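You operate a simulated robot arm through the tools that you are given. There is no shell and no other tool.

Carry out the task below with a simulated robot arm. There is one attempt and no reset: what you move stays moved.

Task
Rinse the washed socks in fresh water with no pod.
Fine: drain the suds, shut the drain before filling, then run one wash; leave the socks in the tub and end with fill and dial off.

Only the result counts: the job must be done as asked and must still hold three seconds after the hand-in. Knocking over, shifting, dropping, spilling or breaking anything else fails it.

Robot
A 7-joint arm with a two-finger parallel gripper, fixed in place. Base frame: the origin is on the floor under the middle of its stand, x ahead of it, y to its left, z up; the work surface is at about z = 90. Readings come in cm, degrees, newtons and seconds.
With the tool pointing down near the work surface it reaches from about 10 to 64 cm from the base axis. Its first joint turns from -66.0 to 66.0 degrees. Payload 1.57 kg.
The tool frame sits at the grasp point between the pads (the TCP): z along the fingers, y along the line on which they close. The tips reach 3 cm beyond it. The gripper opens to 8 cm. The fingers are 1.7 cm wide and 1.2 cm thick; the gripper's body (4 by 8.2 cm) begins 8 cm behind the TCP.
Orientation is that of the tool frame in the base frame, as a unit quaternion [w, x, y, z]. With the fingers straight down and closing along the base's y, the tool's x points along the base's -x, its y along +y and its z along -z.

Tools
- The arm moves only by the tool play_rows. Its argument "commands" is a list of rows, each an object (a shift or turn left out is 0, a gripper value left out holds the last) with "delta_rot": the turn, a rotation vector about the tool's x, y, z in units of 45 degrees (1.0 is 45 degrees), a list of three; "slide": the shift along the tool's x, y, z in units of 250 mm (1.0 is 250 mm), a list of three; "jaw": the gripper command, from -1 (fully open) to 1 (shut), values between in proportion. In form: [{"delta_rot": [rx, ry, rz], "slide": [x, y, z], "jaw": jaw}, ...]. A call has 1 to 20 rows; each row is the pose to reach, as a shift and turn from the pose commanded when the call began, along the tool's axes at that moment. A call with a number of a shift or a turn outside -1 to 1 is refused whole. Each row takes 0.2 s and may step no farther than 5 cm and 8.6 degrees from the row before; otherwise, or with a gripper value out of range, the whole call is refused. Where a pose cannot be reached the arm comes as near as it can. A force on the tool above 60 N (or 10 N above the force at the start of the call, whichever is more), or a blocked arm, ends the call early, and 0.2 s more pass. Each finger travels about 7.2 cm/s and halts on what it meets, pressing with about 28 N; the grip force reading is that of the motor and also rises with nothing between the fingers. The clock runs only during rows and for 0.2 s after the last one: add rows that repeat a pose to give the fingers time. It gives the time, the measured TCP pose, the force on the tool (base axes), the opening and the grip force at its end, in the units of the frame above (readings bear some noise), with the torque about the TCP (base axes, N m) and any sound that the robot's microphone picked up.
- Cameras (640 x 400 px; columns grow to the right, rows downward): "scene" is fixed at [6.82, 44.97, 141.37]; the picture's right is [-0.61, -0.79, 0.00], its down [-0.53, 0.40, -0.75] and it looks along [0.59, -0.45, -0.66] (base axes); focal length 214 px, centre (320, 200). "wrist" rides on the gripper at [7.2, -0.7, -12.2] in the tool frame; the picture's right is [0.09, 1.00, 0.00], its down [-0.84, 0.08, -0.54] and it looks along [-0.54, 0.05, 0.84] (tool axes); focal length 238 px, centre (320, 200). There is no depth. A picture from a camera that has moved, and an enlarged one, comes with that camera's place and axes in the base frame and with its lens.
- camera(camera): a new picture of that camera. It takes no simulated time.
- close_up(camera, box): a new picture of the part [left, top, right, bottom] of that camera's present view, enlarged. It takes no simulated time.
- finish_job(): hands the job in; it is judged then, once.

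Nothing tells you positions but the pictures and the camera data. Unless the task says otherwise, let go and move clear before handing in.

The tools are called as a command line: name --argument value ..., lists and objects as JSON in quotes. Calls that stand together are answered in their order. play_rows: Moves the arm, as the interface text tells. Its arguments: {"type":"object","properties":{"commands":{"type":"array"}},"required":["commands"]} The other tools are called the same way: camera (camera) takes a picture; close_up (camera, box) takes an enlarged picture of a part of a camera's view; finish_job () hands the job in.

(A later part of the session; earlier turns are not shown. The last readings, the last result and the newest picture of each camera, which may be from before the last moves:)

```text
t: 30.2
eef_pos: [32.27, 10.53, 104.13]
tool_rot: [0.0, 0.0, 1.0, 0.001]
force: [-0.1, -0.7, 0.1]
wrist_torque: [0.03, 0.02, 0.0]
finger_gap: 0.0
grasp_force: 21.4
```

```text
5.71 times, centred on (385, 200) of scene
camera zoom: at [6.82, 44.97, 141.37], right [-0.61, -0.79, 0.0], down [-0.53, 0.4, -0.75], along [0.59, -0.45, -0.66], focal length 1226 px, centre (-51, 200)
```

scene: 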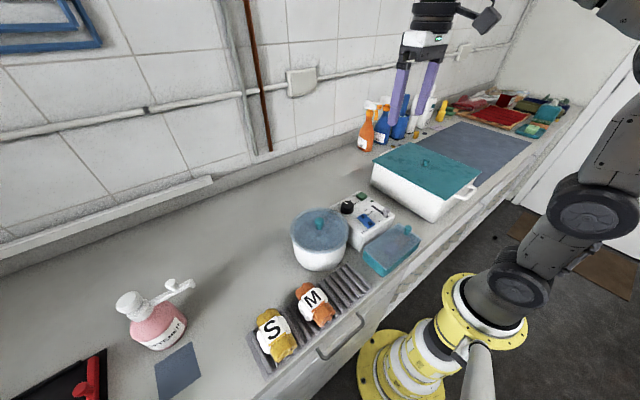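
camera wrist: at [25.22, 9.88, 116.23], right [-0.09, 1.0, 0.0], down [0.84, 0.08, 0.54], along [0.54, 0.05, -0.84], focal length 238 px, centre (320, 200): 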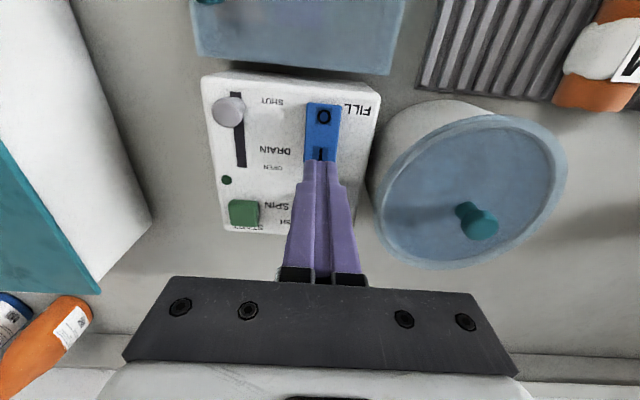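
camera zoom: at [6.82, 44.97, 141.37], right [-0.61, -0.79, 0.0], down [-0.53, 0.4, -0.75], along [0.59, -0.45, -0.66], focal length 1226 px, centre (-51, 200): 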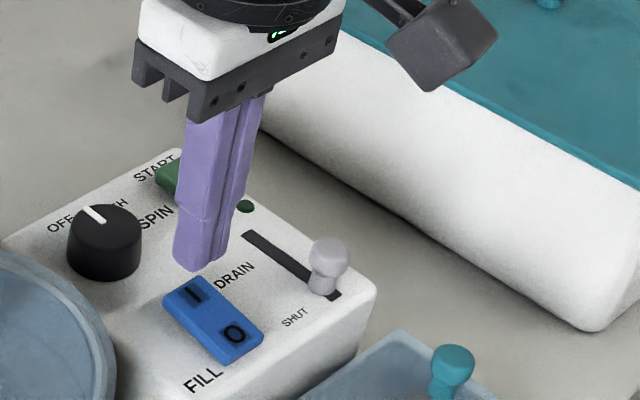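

The drain reads SHUT and the fingertips are above the I end. I'll press down gently in small steps.

play_rows --commands '[{"slide": [0, 0, 0.04], "jaw": 1}, {"slide": [0, 0, 0.068], "jaw": 1}, {"slide": [0, 0, 0.084], "jaw": 1}, {"slide": [0, 0, 0.096], "jaw": 1}]'

close_up --camera "scene" --box '[340, 185, 410, 240]'

close_up --camera "scene" --box '[290, 205, 350, 245]'

```text
t: 31.2
eef_pos: [32.39, 10.6, 101.65]
tool_rot: [0.0, 0.0, 1.0, 0.0]
force: [0.2, 0.3, 0.4]
wrist_torque: [0.0, 0.0, 0.02]
finger_gap: 0.0
grasp_force: 21.5
```

```text
7.27 times, centred on (375, 212) of scene
camera zoom: at [6.82, 44.97, 141.37], right [-0.61, -0.79, 0.0], down [-0.53, 0.4, -0.75], along [0.59, -0.45, -0.66], focal length 1560 px, centre (-80, 109)
```

zoom: 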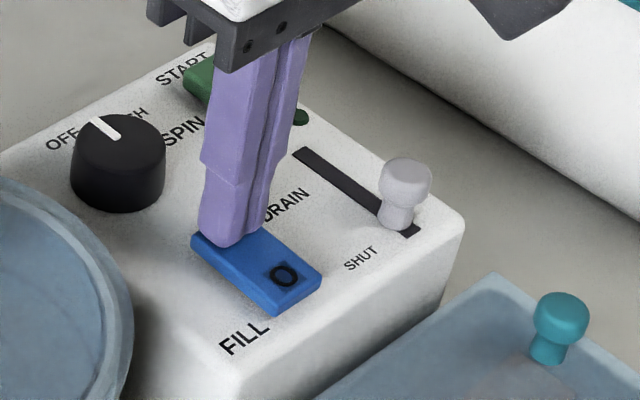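

```text
10.00 times, centred on (320, 225) of scene
camera zoom: at [6.82, 44.97, 141.37], right [-0.61, -0.79, 0.0], down [-0.53, 0.4, -0.75], along [0.59, -0.45, -0.66], focal length 2145 px, centre (320, -50)
```

zoom: 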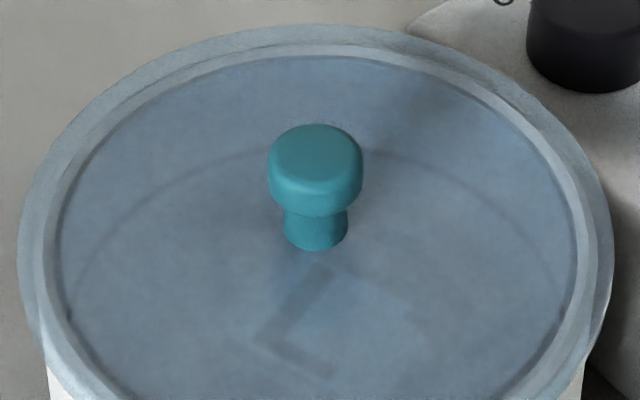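

No contact yet; the tips are just at the rocker. I'll press a little further.

play_rows --commands '[{"slide": [0, 0, 0.008], "jaw": 1}, {"slide": [0, 0, 0.016], "jaw": 1}, {"slide": [0, 0, 0.022], "jaw": 1}]'

close_up --camera "scene" --box '[340, 185, 410, 240]'

close_up --camera "scene" --box '[290, 205, 350, 245]'

```text
t: 32.0
eef_pos: [32.5, 10.56, 101.6]
tool_rot: [0.005, 0.0, 1.0, 0.002]
force: [-11.4, -3.1, 40.1]
wrist_torque: [-0.08, 0.67, 0.04]
finger_gap: 0.0
grasp_force: 21.7
```

```text
7.27 times, centred on (375, 212) of scene
camera zoom: at [6.75, 44.95, 141.38], right [-0.61, -0.79, 0.0], down [-0.53, 0.4, -0.75], along [0.6, -0.45, -0.66], focal length 1560 px, centre (-80, 109)
```

zoom: 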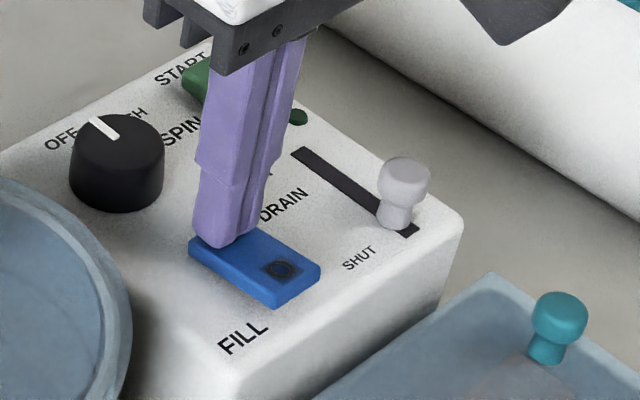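

```text
10.00 times, centred on (320, 225) of scene
camera zoom: at [6.75, 44.95, 141.38], right [-0.61, -0.79, 0.0], down [-0.53, 0.4, -0.75], along [0.6, -0.45, -0.66], focal length 2145 px, centre (320, -50)
```

zoom: 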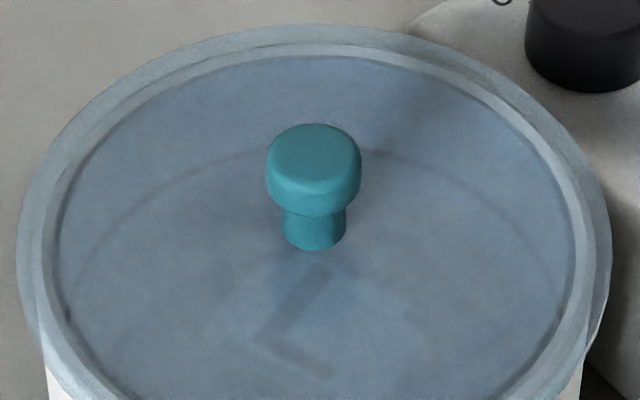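

The rocker appears to have flipped to I. I'll lift and move above the O end, ready to switch off, and check the tub right away.

play_rows --commands '[{"slide": [0, 0, -0.06], "jaw": 1}, {"slide": [0.06, 0, -0.1], "jaw": 1}, {"slide": [0.12, 0, -0.1], "jaw": 1}]'

close_up --camera "scene" --box '[340, 185, 410, 240]'

close_up --camera "scene" --box '[290, 205, 350, 245]'

close_up --camera "wrist" --box '[200, 60, 600, 310]'

```text
t: 32.8
eef_pos: [29.34, 10.46, 103.5]
tool_rot: [-0.001, 0.0, 1.0, 0.0]
force: [0.4, -0.7, 1.2]
wrist_torque: [-0.01, 0.01, -0.01]
finger_gap: 0.02
grasp_force: 21.4
```

```text
7.27 times, centred on (375, 212) of scene
camera zoom: at [6.82, 44.97, 141.37], right [-0.61, -0.79, 0.0], down [-0.53, 0.4, -0.75], along [0.59, -0.45, -0.66], focal length 1560 px, centre (-80, 109)
```

zoom: 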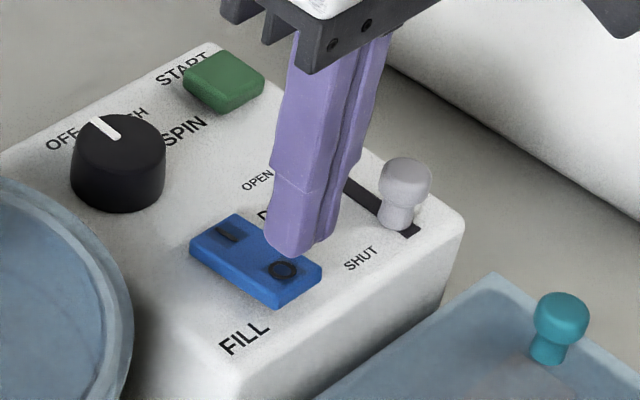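

```text
10.00 times, centred on (320, 225) of scene
camera zoom: at [6.82, 44.97, 141.37], right [-0.61, -0.79, 0.0], down [-0.53, 0.4, -0.75], along [0.59, -0.45, -0.66], focal length 2145 px, centre (320, -50)
```

zoom: 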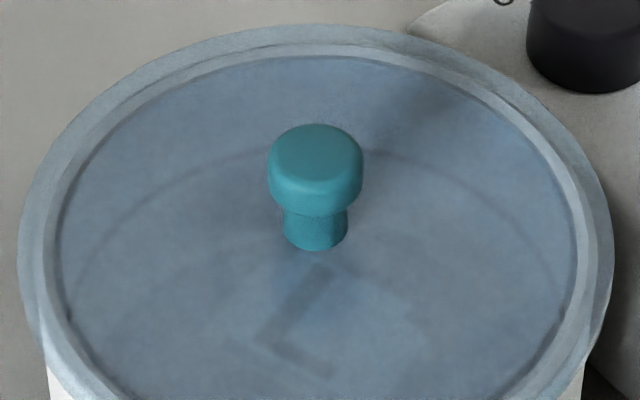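

```text
1.60 times, centred on (400, 185) of wrist
camera zoom: at [22.25, 9.83, 115.74], right [-0.09, 1.0, 0.0], down [0.84, 0.08, 0.54], along [0.54, 0.05, -0.84], focal length 381 px, centre (192, 224)
```

zoom: 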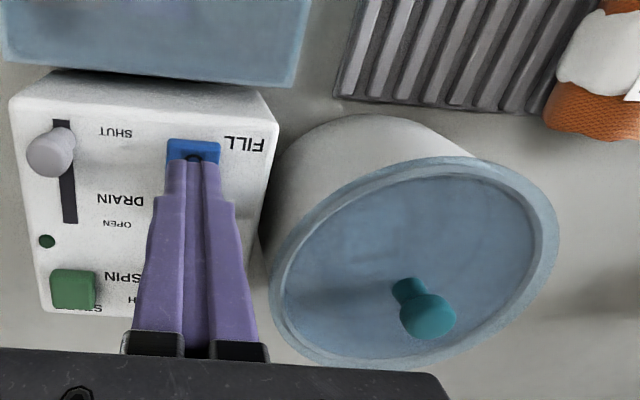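

The rocker is on I now (O end raised). I'll step time in short intervals and watch the tub.

play_rows --commands '[{"jaw": 1}, {"jaw": 1}, {"jaw": 1}]'

close_up --camera "scene" --box '[290, 205, 350, 245]'

close_up --camera "wrist" --box '[350, 130, 560, 300]'

```text
t: 33.6
eef_pos: [29.48, 10.51, 103.7]
tool_rot: [0.0, 0.001, 1.0, 0.0]
force: [0.1, 0.0, 0.0]
wrist_torque: [-0.01, 0.0, -0.02]
finger_gap: 0.01
grasp_force: 21.2
```

```text
10.00 times, centred on (320, 225) of scene
camera zoom: at [6.82, 44.97, 141.37], right [-0.61, -0.79, 0.0], down [-0.53, 0.4, -0.75], along [0.59, -0.45, -0.66], focal length 2145 px, centre (320, -50)
```

zoom: 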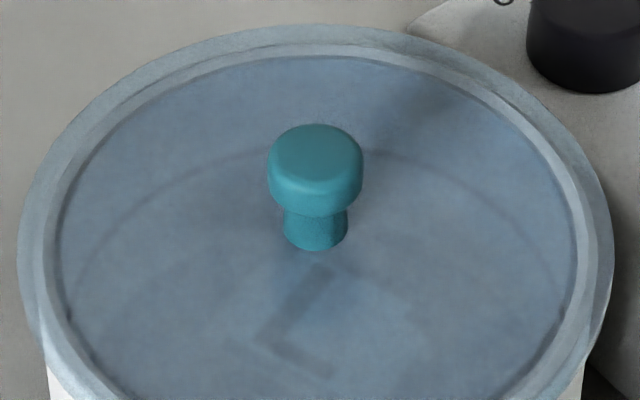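

```text
2.35 times, centred on (455, 215) of wrist
camera zoom: at [22.26, 9.84, 115.78], right [-0.09, 1.0, 0.0], down [0.84, 0.08, 0.54], along [0.54, 0.05, -0.84], focal length 561 px, centre (2, 165)
```

zoom: 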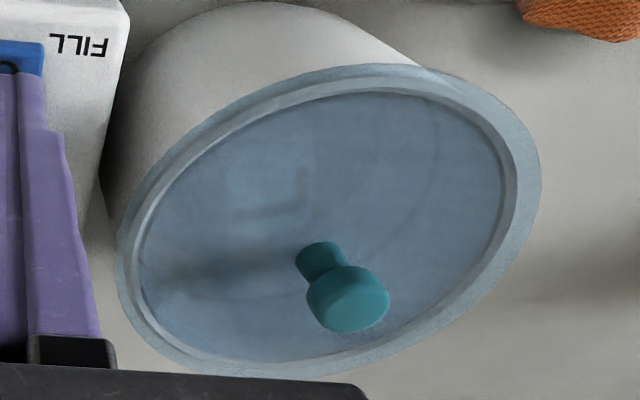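

play_rows --commands '[{"jaw": 1}, {"jaw": 1}, {"jaw": 1}, {"jaw": 1}]'

close_up --camera "scene" --box '[290, 205, 350, 245]'

close_up --camera "wrist" --box '[350, 130, 560, 300]'

```text
t: 34.6
eef_pos: [29.39, 10.54, 103.71]
tool_rot: [0.0, 0.0, 1.0, 0.0]
force: [-1.1, -0.8, -0.7]
wrist_torque: [-0.02, -0.01, -0.04]
finger_gap: 0.0
grasp_force: 21.6
```

```text
10.00 times, centred on (320, 225) of scene
camera zoom: at [6.82, 44.97, 141.37], right [-0.61, -0.79, 0.0], down [-0.53, 0.4, -0.75], along [0.59, -0.45, -0.66], focal length 2145 px, centre (320, -50)
```

zoom: 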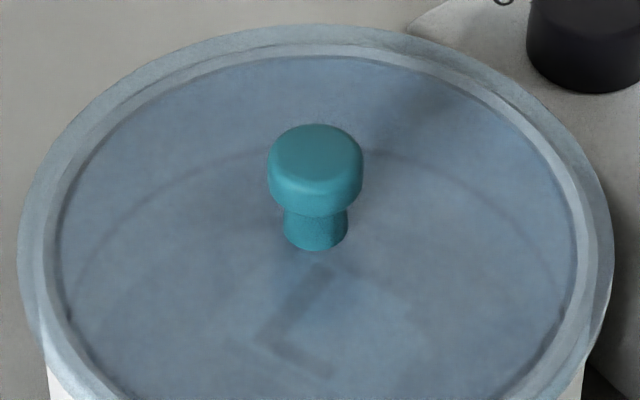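

```text
2.35 times, centred on (455, 215) of wrist
camera zoom: at [22.26, 9.84, 115.78], right [-0.09, 1.0, 0.0], down [0.84, 0.08, 0.54], along [0.54, 0.05, -0.84], focal length 561 px, centre (2, 165)
```

zoom: 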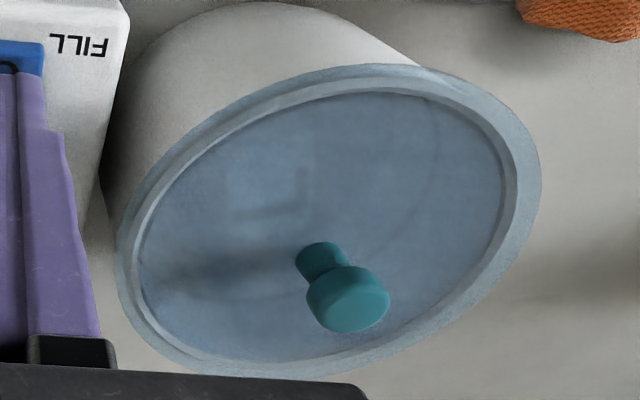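

play_rows --commands '[{"jaw": 1}, {"jaw": 1}, {"jaw": 1}, {"jaw": 1}, {"jaw": 1}, {"jaw": 1}]'

close_up --camera "scene" --box '[290, 205, 350, 245]'

close_up --camera "scene" --box '[340, 185, 410, 240]'

close_up --camera "wrist" --box '[350, 130, 560, 300]'

```text
t: 36.0
eef_pos: [29.44, 10.46, 103.61]
tool_rot: [0.0, 0.0, 1.0, 0.0]
force: [-0.4, -0.6, -0.2]
wrist_torque: [0.0, 0.0, 0.03]
finger_gap: 0.03
grasp_force: 21.3
```

```text
10.00 times, centred on (320, 225) of scene
camera zoom: at [6.82, 44.97, 141.37], right [-0.61, -0.79, 0.0], down [-0.53, 0.4, -0.75], along [0.59, -0.45, -0.66], focal length 2145 px, centre (320, -50)
```

zoom: 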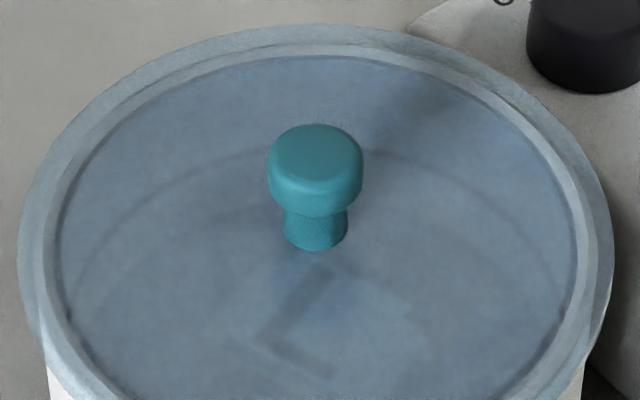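

```text
7.27 times, centred on (375, 212) of scene
camera zoom: at [6.82, 44.97, 141.37], right [-0.61, -0.79, 0.0], down [-0.53, 0.4, -0.75], along [0.59, -0.45, -0.66], focal length 1560 px, centre (-80, 109)
```

zoom: 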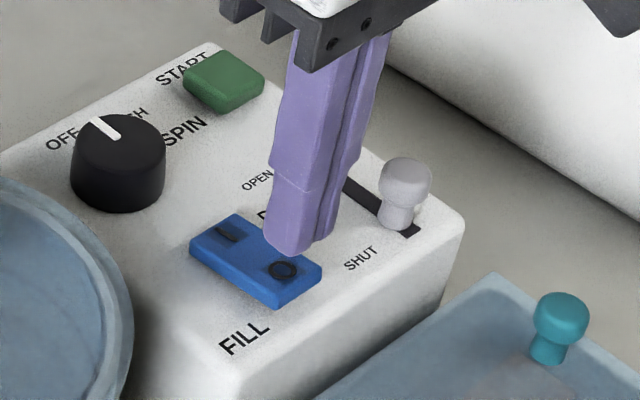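

```text
2.35 times, centred on (455, 215) of wrist
camera zoom: at [22.26, 9.84, 115.78], right [-0.09, 1.0, 0.0], down [0.84, 0.08, 0.54], along [0.54, 0.05, -0.84], focal length 561 px, centre (2, 165)
```

zoom: 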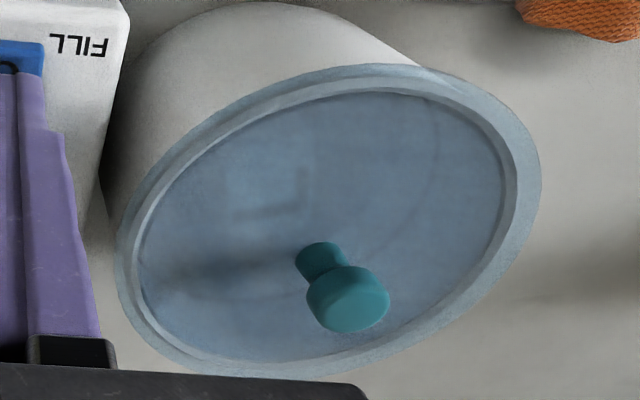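

play_rows --commands '[{"jaw": 1}, {"jaw": 1}, {"jaw": 1}, {"jaw": 1}, {"jaw": 1}, {"jaw": 1}, {"jaw": 1}, {"jaw": 1}]'

close_up --camera "scene" --box '[290, 205, 350, 245]'

close_up --camera "wrist" --box '[350, 130, 560, 300]'

```text
t: 37.8
eef_pos: [29.52, 10.54, 103.63]
tool_rot: [0.0, 0.0, 1.0, 0.0]
force: [0.4, 0.7, 0.1]
wrist_torque: [0.01, 0.0, -0.04]
finger_gap: 0.05
grasp_force: 21.3
```

```text
10.00 times, centred on (320, 225) of scene
camera zoom: at [6.82, 44.97, 141.37], right [-0.61, -0.79, 0.0], down [-0.53, 0.4, -0.75], along [0.59, -0.45, -0.66], focal length 2145 px, centre (320, -50)
```

zoom: 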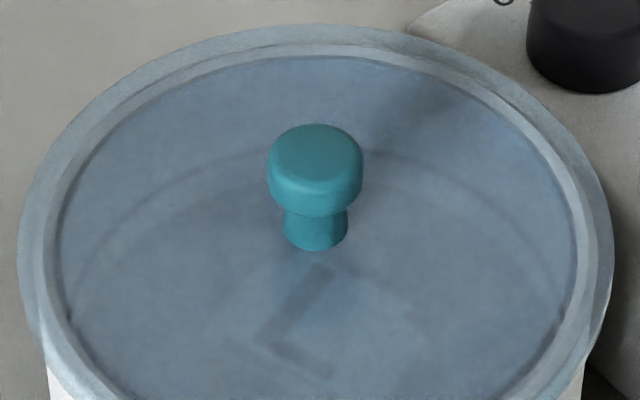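

```text
2.35 times, centred on (455, 215) of wrist
camera zoom: at [22.26, 9.84, 115.78], right [-0.09, 1.0, 0.0], down [0.84, 0.08, 0.54], along [0.54, 0.05, -0.84], focal length 561 px, centre (2, 165)
```

zoom: 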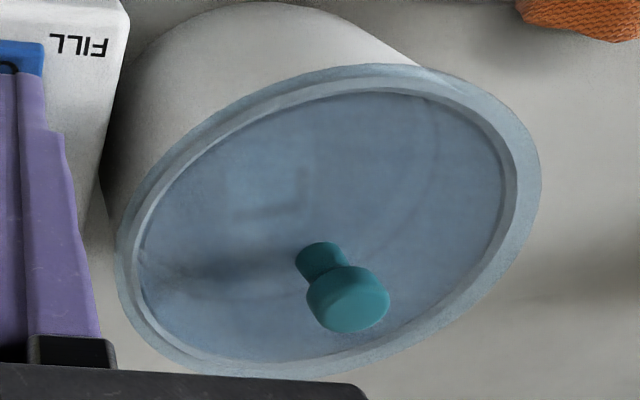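

A second arc, the water surface, is now expanding toward the fixed ring on the inside wall, so the tub had drained and is now filling. I'll keep watching closely.

close_up --camera "scene" --box '[292, 210, 332, 235]'

play_rows --commands '[{"jaw": 1}, {"jaw": 1}, {"jaw": 1}, {"jaw": 1}]'

close_up --camera "scene" --box '[292, 210, 332, 235]'

close_up --camera "wrist" --box '[350, 130, 560, 300]'

```text
16.00 times, centred on (312, 222) of scene
camera zoom: at [6.82, 44.97, 141.37], right [-0.61, -0.79, 0.0], down [-0.53, 0.4, -0.75], along [0.59, -0.45, -0.66], focal length 3432 px, centre (448, -160)
```

zoom: 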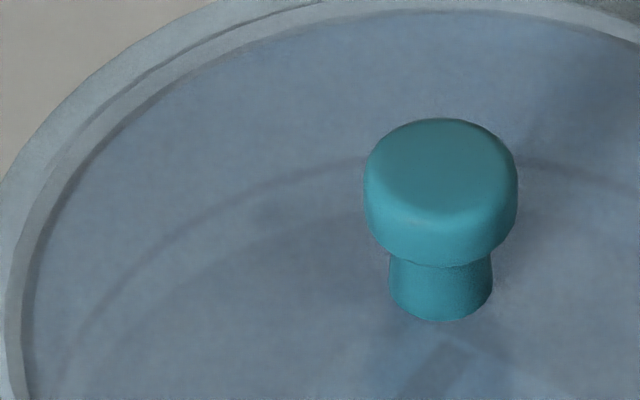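

```text
t: 38.8
eef_pos: [29.38, 10.42, 103.71]
tool_rot: [-0.001, 0.001, 1.0, -0.001]
force: [0.4, 0.1, -0.2]
wrist_torque: [-0.03, 0.03, 0.05]
finger_gap: 0.02
grasp_force: 21.0
```

```text
16.00 times, centred on (312, 222) of scene
camera zoom: at [6.82, 44.97, 141.37], right [-0.61, -0.79, 0.0], down [-0.53, 0.4, -0.75], along [0.59, -0.45, -0.66], focal length 3432 px, centre (448, -160)
```

zoom: 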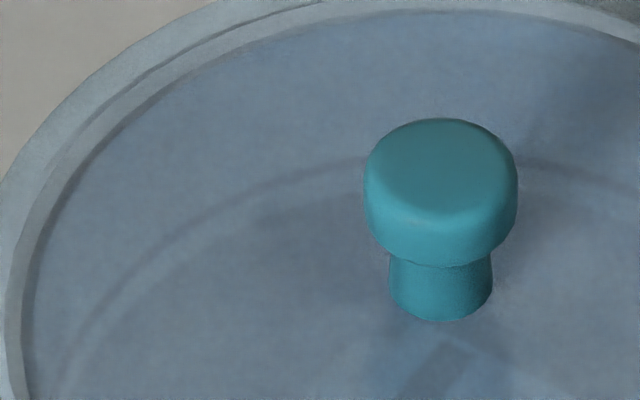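

```text
2.35 times, centred on (455, 215) of wrist
camera zoom: at [22.26, 9.84, 115.78], right [-0.09, 1.0, 0.0], down [0.84, 0.08, 0.54], along [0.54, 0.05, -0.84], focal length 561 px, centre (2, 165)
```

zoom: 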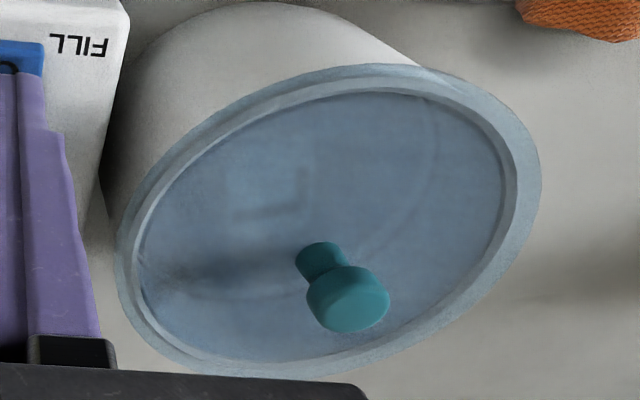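

The water edge is close to the wall ring, likely the fill line. I'll lower to just above the O end so I can switch off promptly.

play_rows --commands '[{"slide": [0, 0, 0.03], "jaw": 1}, {"slide": [0, 0, 0.052], "jaw": 1}]'

close_up --camera "scene" --box '[292, 210, 332, 235]'

close_up --camera "scene" --box '[310, 205, 350, 230]'

close_up --camera "wrist" --box '[350, 130, 560, 300]'

```text
t: 39.4
eef_pos: [29.55, 10.63, 102.52]
tool_rot: [0.0, 0.0, 1.0, 0.0]
force: [-0.2, -0.7, 0.5]
wrist_torque: [0.02, 0.03, 0.0]
finger_gap: 0.02
grasp_force: 21.3
```

```text
16.00 times, centred on (312, 222) of scene
camera zoom: at [6.82, 44.97, 141.37], right [-0.61, -0.79, 0.0], down [-0.53, 0.4, -0.75], along [0.59, -0.45, -0.66], focal length 3432 px, centre (448, -160)
```

zoom: 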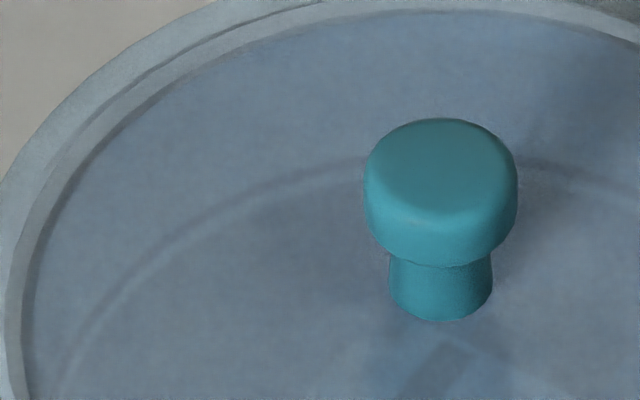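

```text
16.00 times, centred on (330, 218) of scene
camera zoom: at [6.82, 44.97, 141.37], right [-0.61, -0.79, 0.0], down [-0.53, 0.4, -0.75], along [0.59, -0.45, -0.66], focal length 3432 px, centre (160, -80)
```

zoom: 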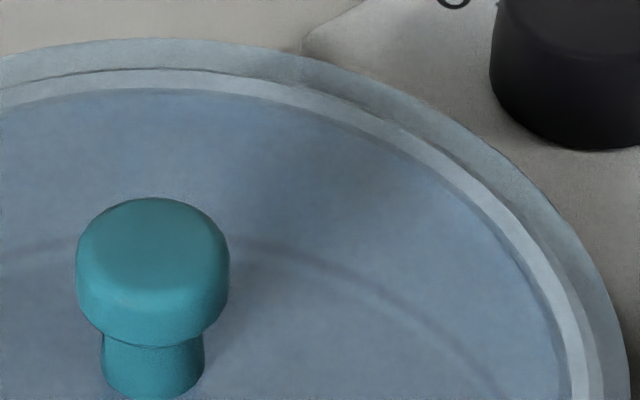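

```text
2.35 times, centred on (455, 215) of wrist
camera zoom: at [22.27, 9.87, 114.48], right [-0.09, 1.0, 0.0], down [0.84, 0.08, 0.54], along [0.54, 0.05, -0.84], focal length 561 px, centre (2, 165)
```

zoom: 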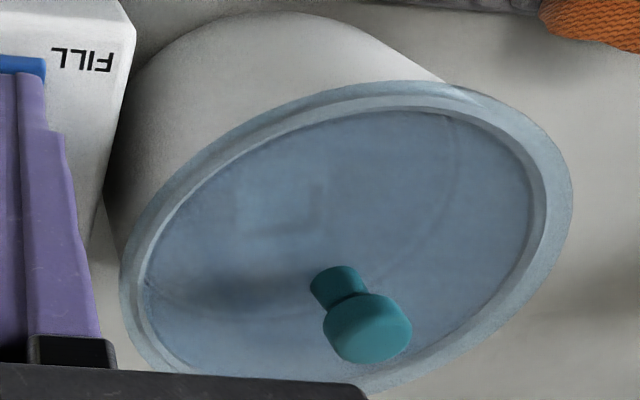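

play_rows --commands '[{"jaw": 1}, {"jaw": 1}]'

close_up --camera "scene" --box '[292, 210, 332, 235]'

close_up --camera "scene" --box '[310, 205, 350, 230]'

```text
t: 40.0
eef_pos: [29.42, 10.47, 102.47]
tool_rot: [0.001, 0.0, 1.0, 0.0]
force: [0.0, 0.7, 0.3]
wrist_torque: [-0.01, 0.01, 0.0]
finger_gap: 0.0
grasp_force: 20.8
```

```text
16.00 times, centred on (312, 222) of scene
camera zoom: at [6.82, 44.97, 141.37], right [-0.61, -0.79, 0.0], down [-0.53, 0.4, -0.75], along [0.59, -0.45, -0.66], focal length 3432 px, centre (448, -160)
```

zoom: 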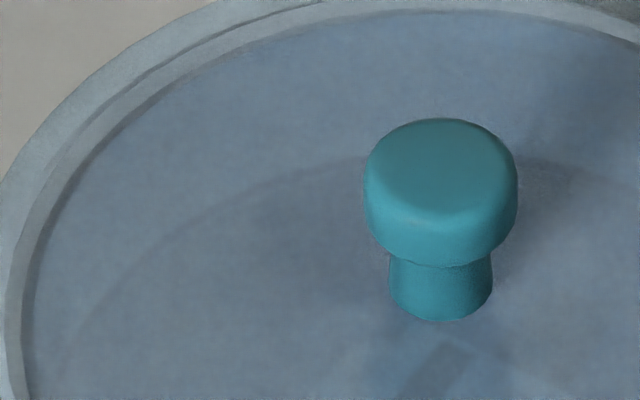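

```text
16.00 times, centred on (330, 218) of scene
camera zoom: at [6.82, 44.97, 141.37], right [-0.61, -0.79, 0.0], down [-0.53, 0.4, -0.75], along [0.59, -0.45, -0.66], focal length 3432 px, centre (160, -80)
```

zoom: 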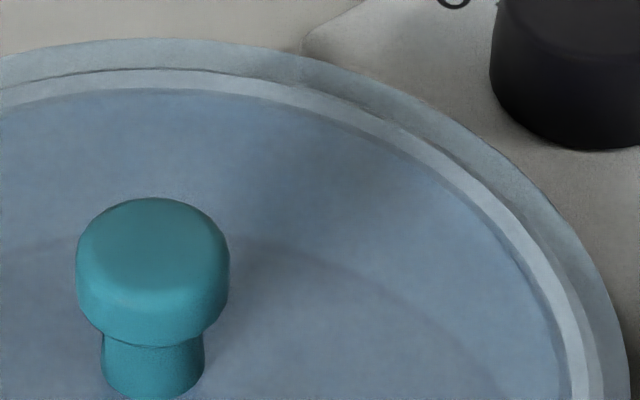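

The water has just reached the ring. I'll press the O end now.

play_rows --commands '[{"slide": [0, 0, 0.026], "jaw": 1}, {"slide": [0, 0, 0.048], "jaw": 1}]'

close_up --camera "scene" --box '[340, 185, 410, 240]'

close_up --camera "scene" --box '[292, 210, 332, 235]'

```text
t: 40.6
eef_pos: [29.31, 10.53, 101.54]
tool_rot: [0.002, -0.001, 1.0, 0.001]
force: [-18.3, -2.7, 40.0]
wrist_torque: [-0.13, 0.21, 0.02]
finger_gap: 0.01
grasp_force: 21.4
```

```text
7.27 times, centred on (375, 212) of scene
camera zoom: at [6.73, 44.95, 141.39], right [-0.61, -0.79, 0.0], down [-0.53, 0.4, -0.75], along [0.6, -0.45, -0.66], focal length 1560 px, centre (-80, 109)
```

zoom: 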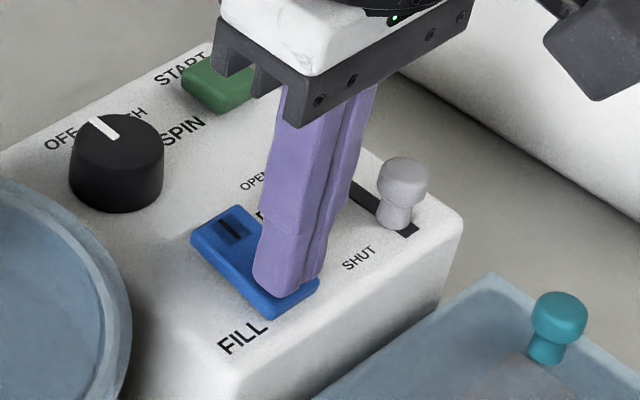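

```text
16.00 times, centred on (312, 222) of scene
camera zoom: at [6.73, 44.95, 141.39], right [-0.61, -0.79, 0.0], down [-0.53, 0.4, -0.75], along [0.6, -0.45, -0.66], focal length 3432 px, centre (448, -160)
```

zoom: 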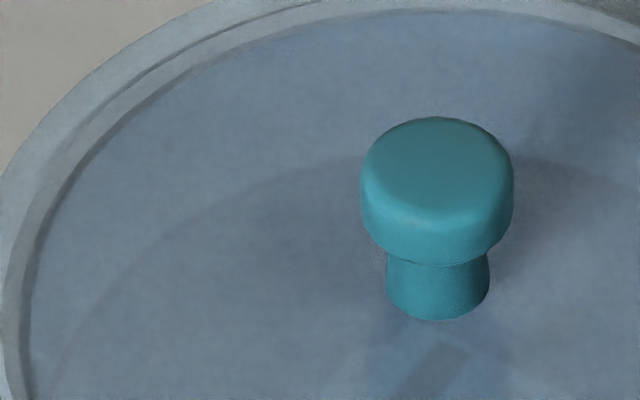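

The rocker is back on O. I'll lift, move above the dial with the gripper turned 35° (clear of the tub), and confirm the water has stopped.

play_rows --commands '[{"slide": [0, 0, -0.1], "jaw": 1}, {"slide": [0, 0, -0.24], "jaw": 1}, {"slide": [-0.1, 0.01, -0.24], "delta_rot": [0, 0, 0.156], "jaw": 0.4}, {"slide": [-0.2, 0.02, -0.24], "delta_rot": [0, 0, 0.312], "jaw": -0.25}, {"slide": [-0.34, 0.032, -0.24], "delta_rot": [0, 0, 0.468], "jaw": -0.25}, {"slide": [-0.34, 0.032, -0.24], "delta_rot": [0, 0, 0.624], "jaw": -0.25}, {"slide": [-0.34, 0.032, -0.24], "delta_rot": [0, 0, 0.778], "jaw": -0.25}, {"slide": [-0.34, 0.032, -0.24], "delta_rot": [0, 0, 0.778], "jaw": -0.25}]'

camera --camera "wrist"

close_up --camera "scene" --box '[300, 165, 420, 245]'

close_up --camera "scene" --box '[292, 210, 332, 235]'

```text
t: 42.4
eef_pos: [37.85, 11.42, 107.16]
tool_rot: [0.001, 0.303, 0.953, 0.0]
force: [0.2, 0.6, 0.6]
wrist_torque: [0.0, 0.01, 0.01]
finger_gap: 4.99
grasp_force: 0.1
```

```text
taken
camera wrist: at [31.64, 14.98, 119.31], right [0.5, 0.87, 0.0], down [0.73, -0.42, 0.54], along [0.47, -0.27, -0.84], focal length 238 px, centre (320, 200)
```

wrist: 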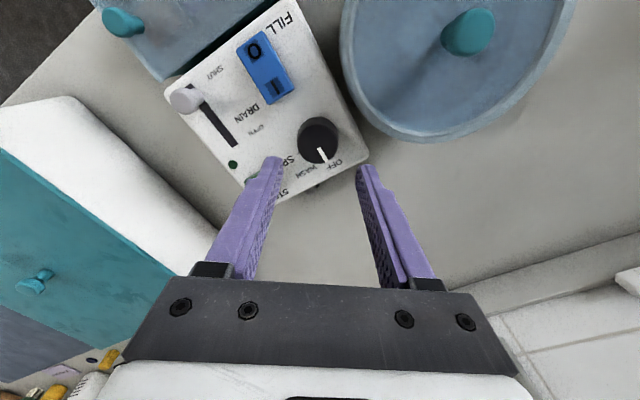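

```text
5.00 times, centred on (360, 205) of scene
camera zoom: at [6.82, 44.97, 141.37], right [-0.61, -0.79, 0.0], down [-0.53, 0.4, -0.75], along [0.59, -0.45, -0.66], focal length 1072 px, centre (120, 175)
```

zoom: 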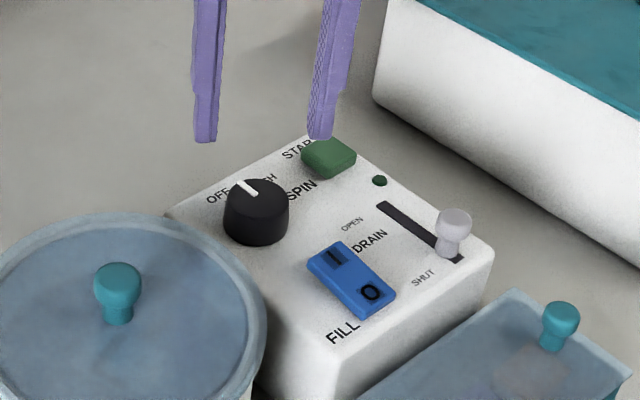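

```text
16.00 times, centred on (312, 222) of scene
camera zoom: at [6.82, 44.97, 141.37], right [-0.61, -0.79, 0.0], down [-0.53, 0.4, -0.75], along [0.59, -0.45, -0.66], focal length 3432 px, centre (448, -160)
```

zoom: 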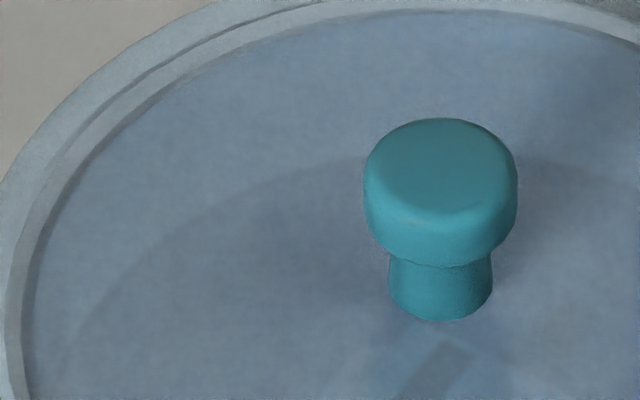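

close_up --camera "scene" --box '[285, 200, 355, 275]'

close_up --camera "wrist" --box '[280, 100, 380, 180]'

close_up --camera "wrist" --box '[340, 0, 580, 150]'

```text
5.33 times, centred on (320, 238) of scene
camera zoom: at [6.82, 44.97, 141.37], right [-0.61, -0.79, 0.0], down [-0.53, 0.4, -0.75], along [0.59, -0.45, -0.66], focal length 1144 px, centre (320, 0)
```

zoom: 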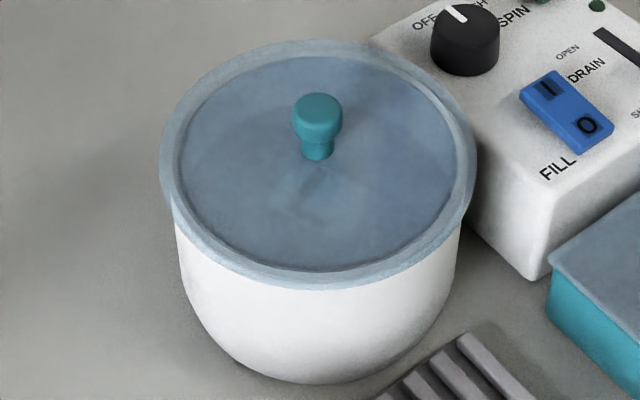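

```text
5.00 times, centred on (330, 140) of wrist
camera zoom: at [31.64, 14.98, 119.31], right [0.5, 0.87, 0.0], down [0.73, -0.42, 0.54], along [0.47, -0.27, -0.84], focal length 1192 px, centre (270, 500)
```

zoom: 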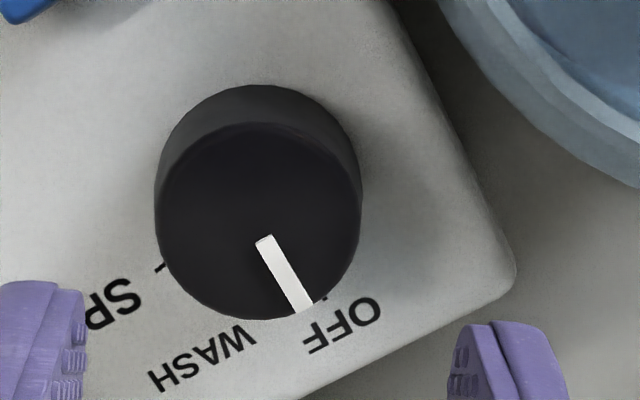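

```text
2.67 times, centred on (460, 75) of wrist
camera zoom: at [31.64, 14.98, 119.31], right [0.5, 0.87, 0.0], down [0.73, -0.42, 0.54], along [0.47, -0.27, -0.84], focal length 636 px, centre (-53, 533)
```

zoom: 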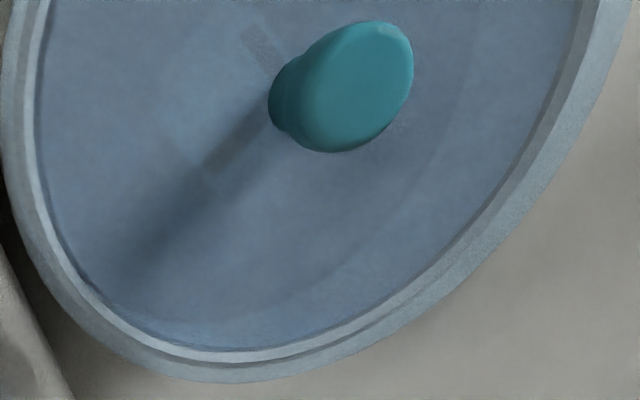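

Fill is off and the water level is steady at the ring. The gripper is centred over the dial, which still points to OFF; I'll descend around it.

play_rows --commands '[{"slide": [0, 0, 0.1], "jaw": -0.25}, {"slide": [0, 0, 0.18], "jaw": -0.25}, {"slide": [0, 0, 0.22], "jaw": -0.25}, {"slide": [0, 0, 0.245], "jaw": -0.25}, {"slide": [0, 0, 0.245], "jaw": -0.25}]'

close_up --camera "wrist" --box '[240, 120, 400, 220]'

close_up --camera "scene" --box '[320, 170, 400, 230]'

```text
t: 43.6
eef_pos: [37.86, 11.28, 100.83]
tool_rot: [0.0, 0.3, 0.954, 0.0]
force: [-0.5, 0.4, -0.1]
wrist_torque: [-0.03, -0.01, 0.0]
finger_gap: 5.02
grasp_force: 0.1
```

```text
4.00 times, centred on (320, 170) of wrist
camera zoom: at [31.64, 14.94, 113.13], right [0.5, 0.87, 0.0], down [0.73, -0.42, 0.54], along [0.47, -0.27, -0.84], focal length 953 px, centre (320, 320)
```

zoom: 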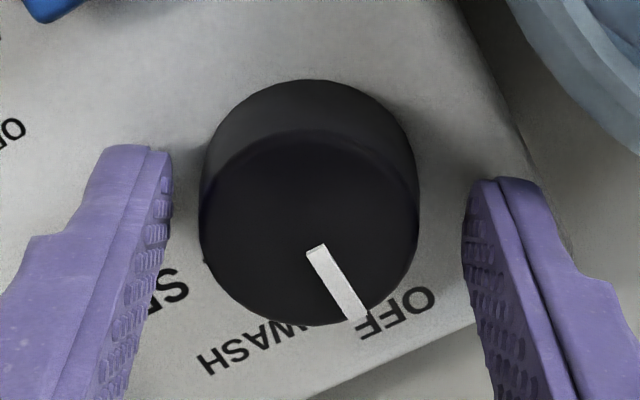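

```text
6.67 times, centred on (360, 200) of scene
camera zoom: at [6.82, 44.97, 141.37], right [-0.61, -0.79, 0.0], down [-0.53, 0.4, -0.75], along [0.59, -0.45, -0.66], focal length 1430 px, centre (53, 200)
```

zoom: 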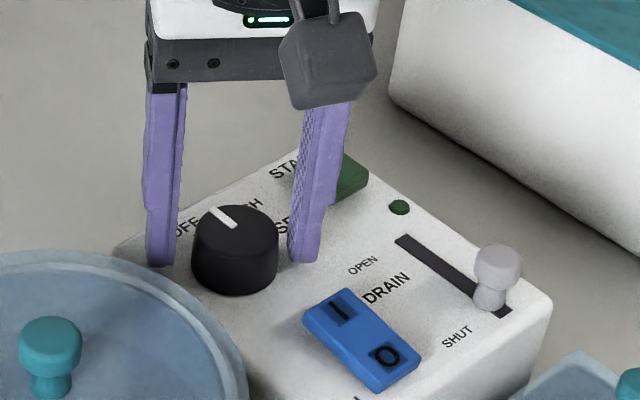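

The fingers straddle the dial with clearance. I'll close and turn it 45° clockwise (seen from above) toward WASH.

play_rows --commands '[{"jaw": 1}, {"jaw": 1}, {"jaw": 1}, {"delta_rot": [0, 0, 0.167], "jaw": 1}, {"delta_rot": [0, 0, 0.333], "jaw": 1}, {"delta_rot": [0, 0, 0.5], "jaw": 1}, {"delta_rot": [0, 0, 0.667], "jaw": 1}, {"delta_rot": [0, 0, 0.833], "jaw": 1}, {"delta_rot": [0, 0, 1.0], "jaw": 1}, {"delta_rot": [0, 0, 1.0], "jaw": 1}]'

close_up --camera "wrist" --box '[240, 120, 400, 220]'

close_up --camera "scene" --box '[320, 170, 400, 230]'

```text
t: 45.8
eef_pos: [37.69, 11.1, 101.03]
tool_rot: [-0.002, 0.643, 0.765, -0.002]
force: [-12.6, -21.2, 4.7]
wrist_torque: [0.02, 0.5, 0.03]
finger_gap: 3.65
grasp_force: 42.9
```

```text
4.00 times, centred on (320, 170) of wrist
camera zoom: at [35.93, 18.21, 113.12], right [0.96, 0.26, -0.01], down [0.22, -0.81, 0.54], along [0.14, -0.53, -0.84], focal length 953 px, centre (320, 320)
```

zoom: 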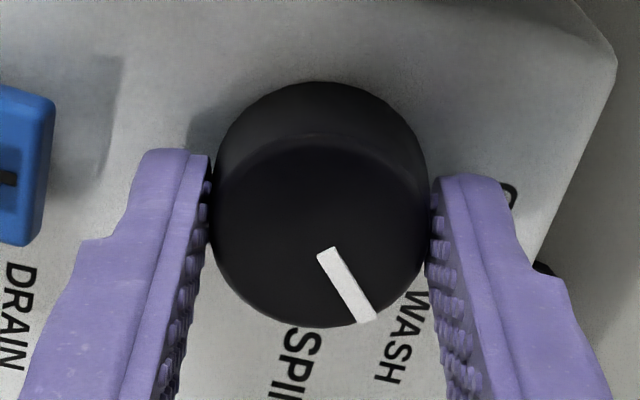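

```text
6.67 times, centred on (360, 200) of scene
camera zoom: at [6.78, 44.91, 141.4], right [-0.61, -0.79, 0.0], down [-0.53, 0.4, -0.75], along [0.59, -0.45, -0.66], focal length 1430 px, centre (53, 200)
```

zoom: 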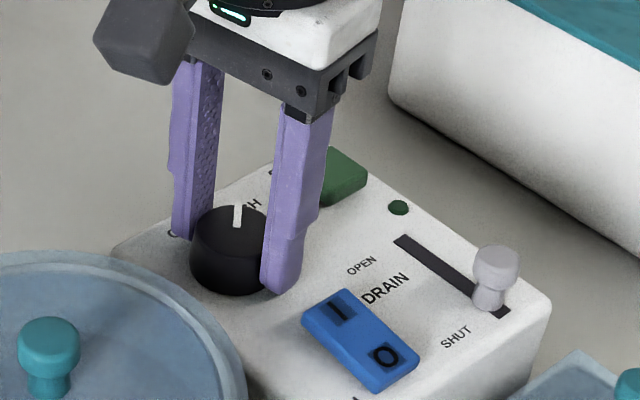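

The pointer now sits around 45–50°, at WASH. I'll release, lift, and check it against the printed marks.

play_rows --commands '[{"jaw": -0.25}, {"jaw": -0.25}, {"jaw": -0.25}, {"slide": [0, 0, -0.1], "jaw": -0.25}, {"slide": [0, 0, -0.2], "jaw": -0.25}, {"slide": [0, 0, -0.24], "jaw": -0.25}, {"slide": [0, 0, -0.24], "jaw": -0.25}]'

close_up --camera "wrist" --box '[240, 100, 400, 200]'

close_up --camera "scene" --box '[320, 170, 400, 230]'

camera --camera "wrist"

```text
t: 47.4
eef_pos: [38.05, 11.32, 106.93]
tool_rot: [0.0, 0.643, 0.766, 0.0]
force: [0.3, 0.3, -0.9]
wrist_torque: [0.0, 0.04, 0.0]
finger_gap: 5.03
grasp_force: 0.1
```

```text
4.00 times, centred on (320, 150) of wrist
camera zoom: at [36.07, 18.34, 119.17], right [0.96, 0.26, 0.0], down [0.22, -0.81, 0.54], along [0.14, -0.52, -0.84], focal length 953 px, centre (320, 400)
```

zoom: 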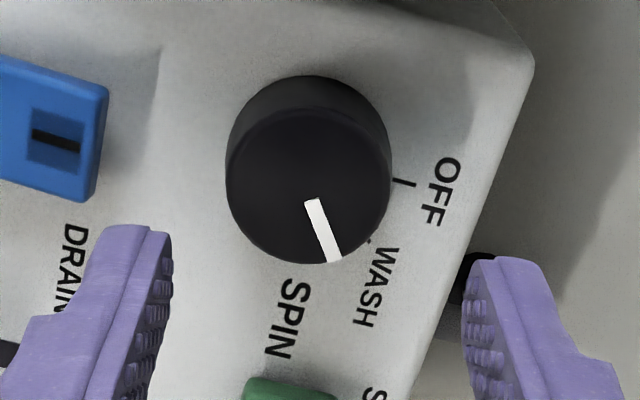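

```text
6.67 times, centred on (360, 200) of scene
camera zoom: at [6.82, 44.97, 141.37], right [-0.61, -0.79, 0.0], down [-0.53, 0.4, -0.75], along [0.59, -0.45, -0.66], focal length 1430 px, centre (53, 200)
```

zoom: 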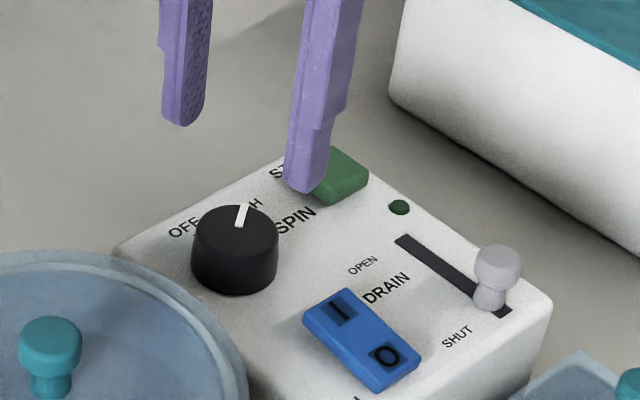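

```text
taken
camera wrist: at [36.07, 18.34, 119.17], right [0.96, 0.26, 0.0], down [0.22, -0.81, 0.54], along [0.14, -0.52, -0.84], focal length 238 px, centre (320, 200)
```

wrist: 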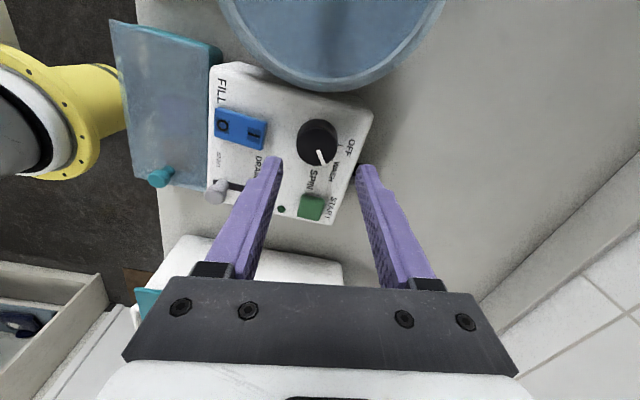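

Released, the pointer looks at or slightly past WASH. I'll zoom in to measure its angle precisely.

close_up --camera "scene" --box '[335, 190, 367, 210]'

close_up --camera "wrist" --box '[285, 105, 365, 165]'

```text
16.00 times, centred on (351, 200) of scene
camera zoom: at [6.82, 44.97, 141.37], right [-0.61, -0.79, 0.0], down [-0.53, 0.4, -0.75], along [0.59, -0.45, -0.66], focal length 3432 px, centre (-176, 200)
```

zoom: 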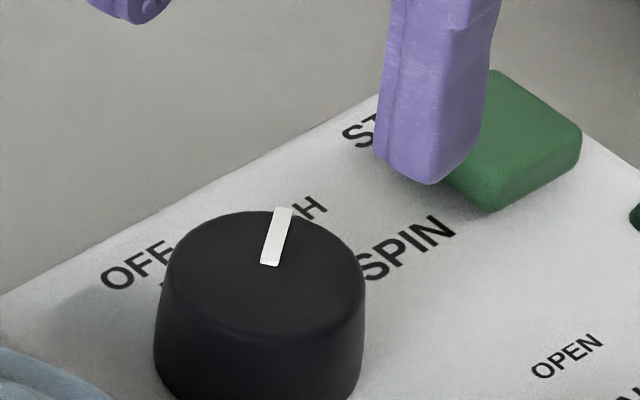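

```text
6.67 times, centred on (325, 135) of wrist
camera zoom: at [36.07, 18.34, 119.17], right [0.96, 0.26, 0.0], down [0.22, -0.81, 0.54], along [0.14, -0.52, -0.84], focal length 1589 px, centre (287, 633)
```

zoom: 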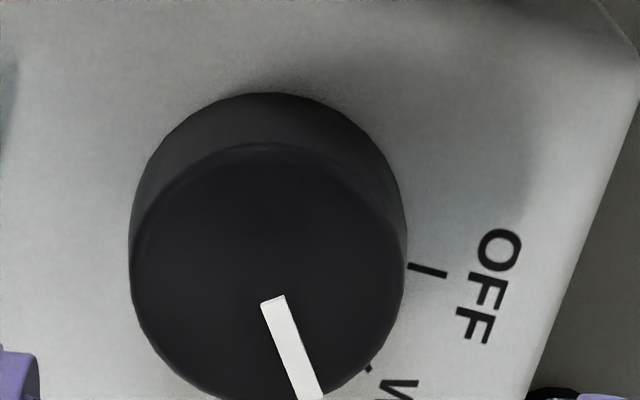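

The printed ticks work out to about 0° (OFF), 40° (WASH) and 80° (SPIN), while the pointer stands near 55°. I'll grip the dial again and turn it back about 16° to sit on WASH.

play_rows --commands '[{"slide": [0, -0.004, 0.1], "jaw": -0.25}, {"slide": [0, -0.004, 0.18], "jaw": -0.25}, {"slide": [0, -0.004, 0.24], "jaw": -0.25}, {"slide": [0, -0.004, 0.24], "jaw": -0.25}, {"slide": [0, -0.004, 0.24], "jaw": 0.0}, {"slide": [0, -0.004, 0.24], "jaw": 0.3}, {"slide": [0, -0.004, 0.24], "jaw": 0.3}]'

close_up --camera "wrist" --box '[240, 120, 400, 220]'

```text
t: 49.0
eef_pos: [37.76, 11.29, 100.95]
tool_rot: [-0.001, 0.643, 0.766, 0.0]
force: [-5.2, -1.9, 0.7]
wrist_torque: [0.0, 0.19, 0.03]
finger_gap: 3.68
grasp_force: 43.4
```

```text
4.00 times, centred on (320, 170) of wrist
camera zoom: at [35.87, 18.24, 113.12], right [0.96, 0.26, 0.0], down [0.22, -0.81, 0.54], along [0.14, -0.52, -0.84], focal length 953 px, centre (320, 320)
```

zoom: 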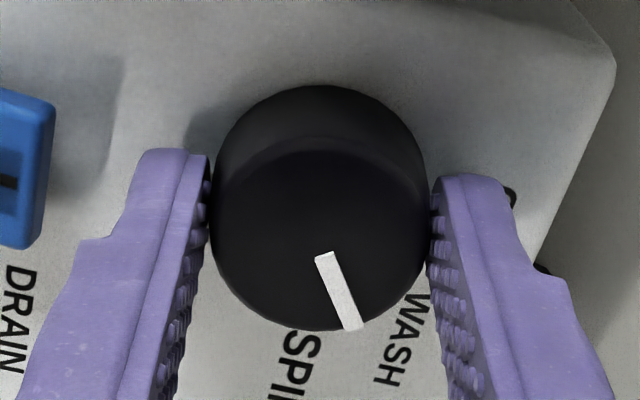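

play_rows --commands '[{"delta_rot": [0, 0, -0.12], "jaw": 0.3}, {"delta_rot": [0, 0, -0.24], "jaw": 0.3}, {"delta_rot": [0, 0, -0.356], "jaw": 0.3}, {"delta_rot": [0, 0, -0.356], "jaw": 0.3}]'

close_up --camera "wrist" --box '[240, 120, 400, 220]'

```text
t: 50.0
eef_pos: [37.54, 11.24, 100.92]
tool_rot: [-0.001, 0.529, 0.849, -0.001]
force: [-10.1, -2.6, 2.6]
wrist_torque: [-0.37, 0.29, 0.02]
finger_gap: 3.69
grasp_force: 42.8
```

```text
4.00 times, centred on (320, 170) of wrist
camera zoom: at [34.0, 17.44, 113.12], right [0.85, 0.52, 0.0], down [0.44, -0.72, 0.54], along [0.28, -0.46, -0.84], focal length 953 px, centre (320, 320)
```

zoom: 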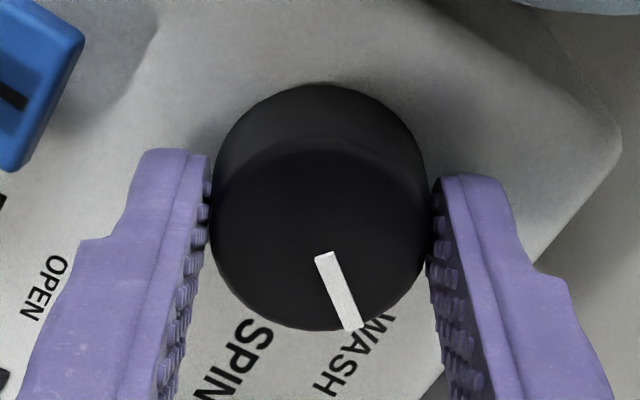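

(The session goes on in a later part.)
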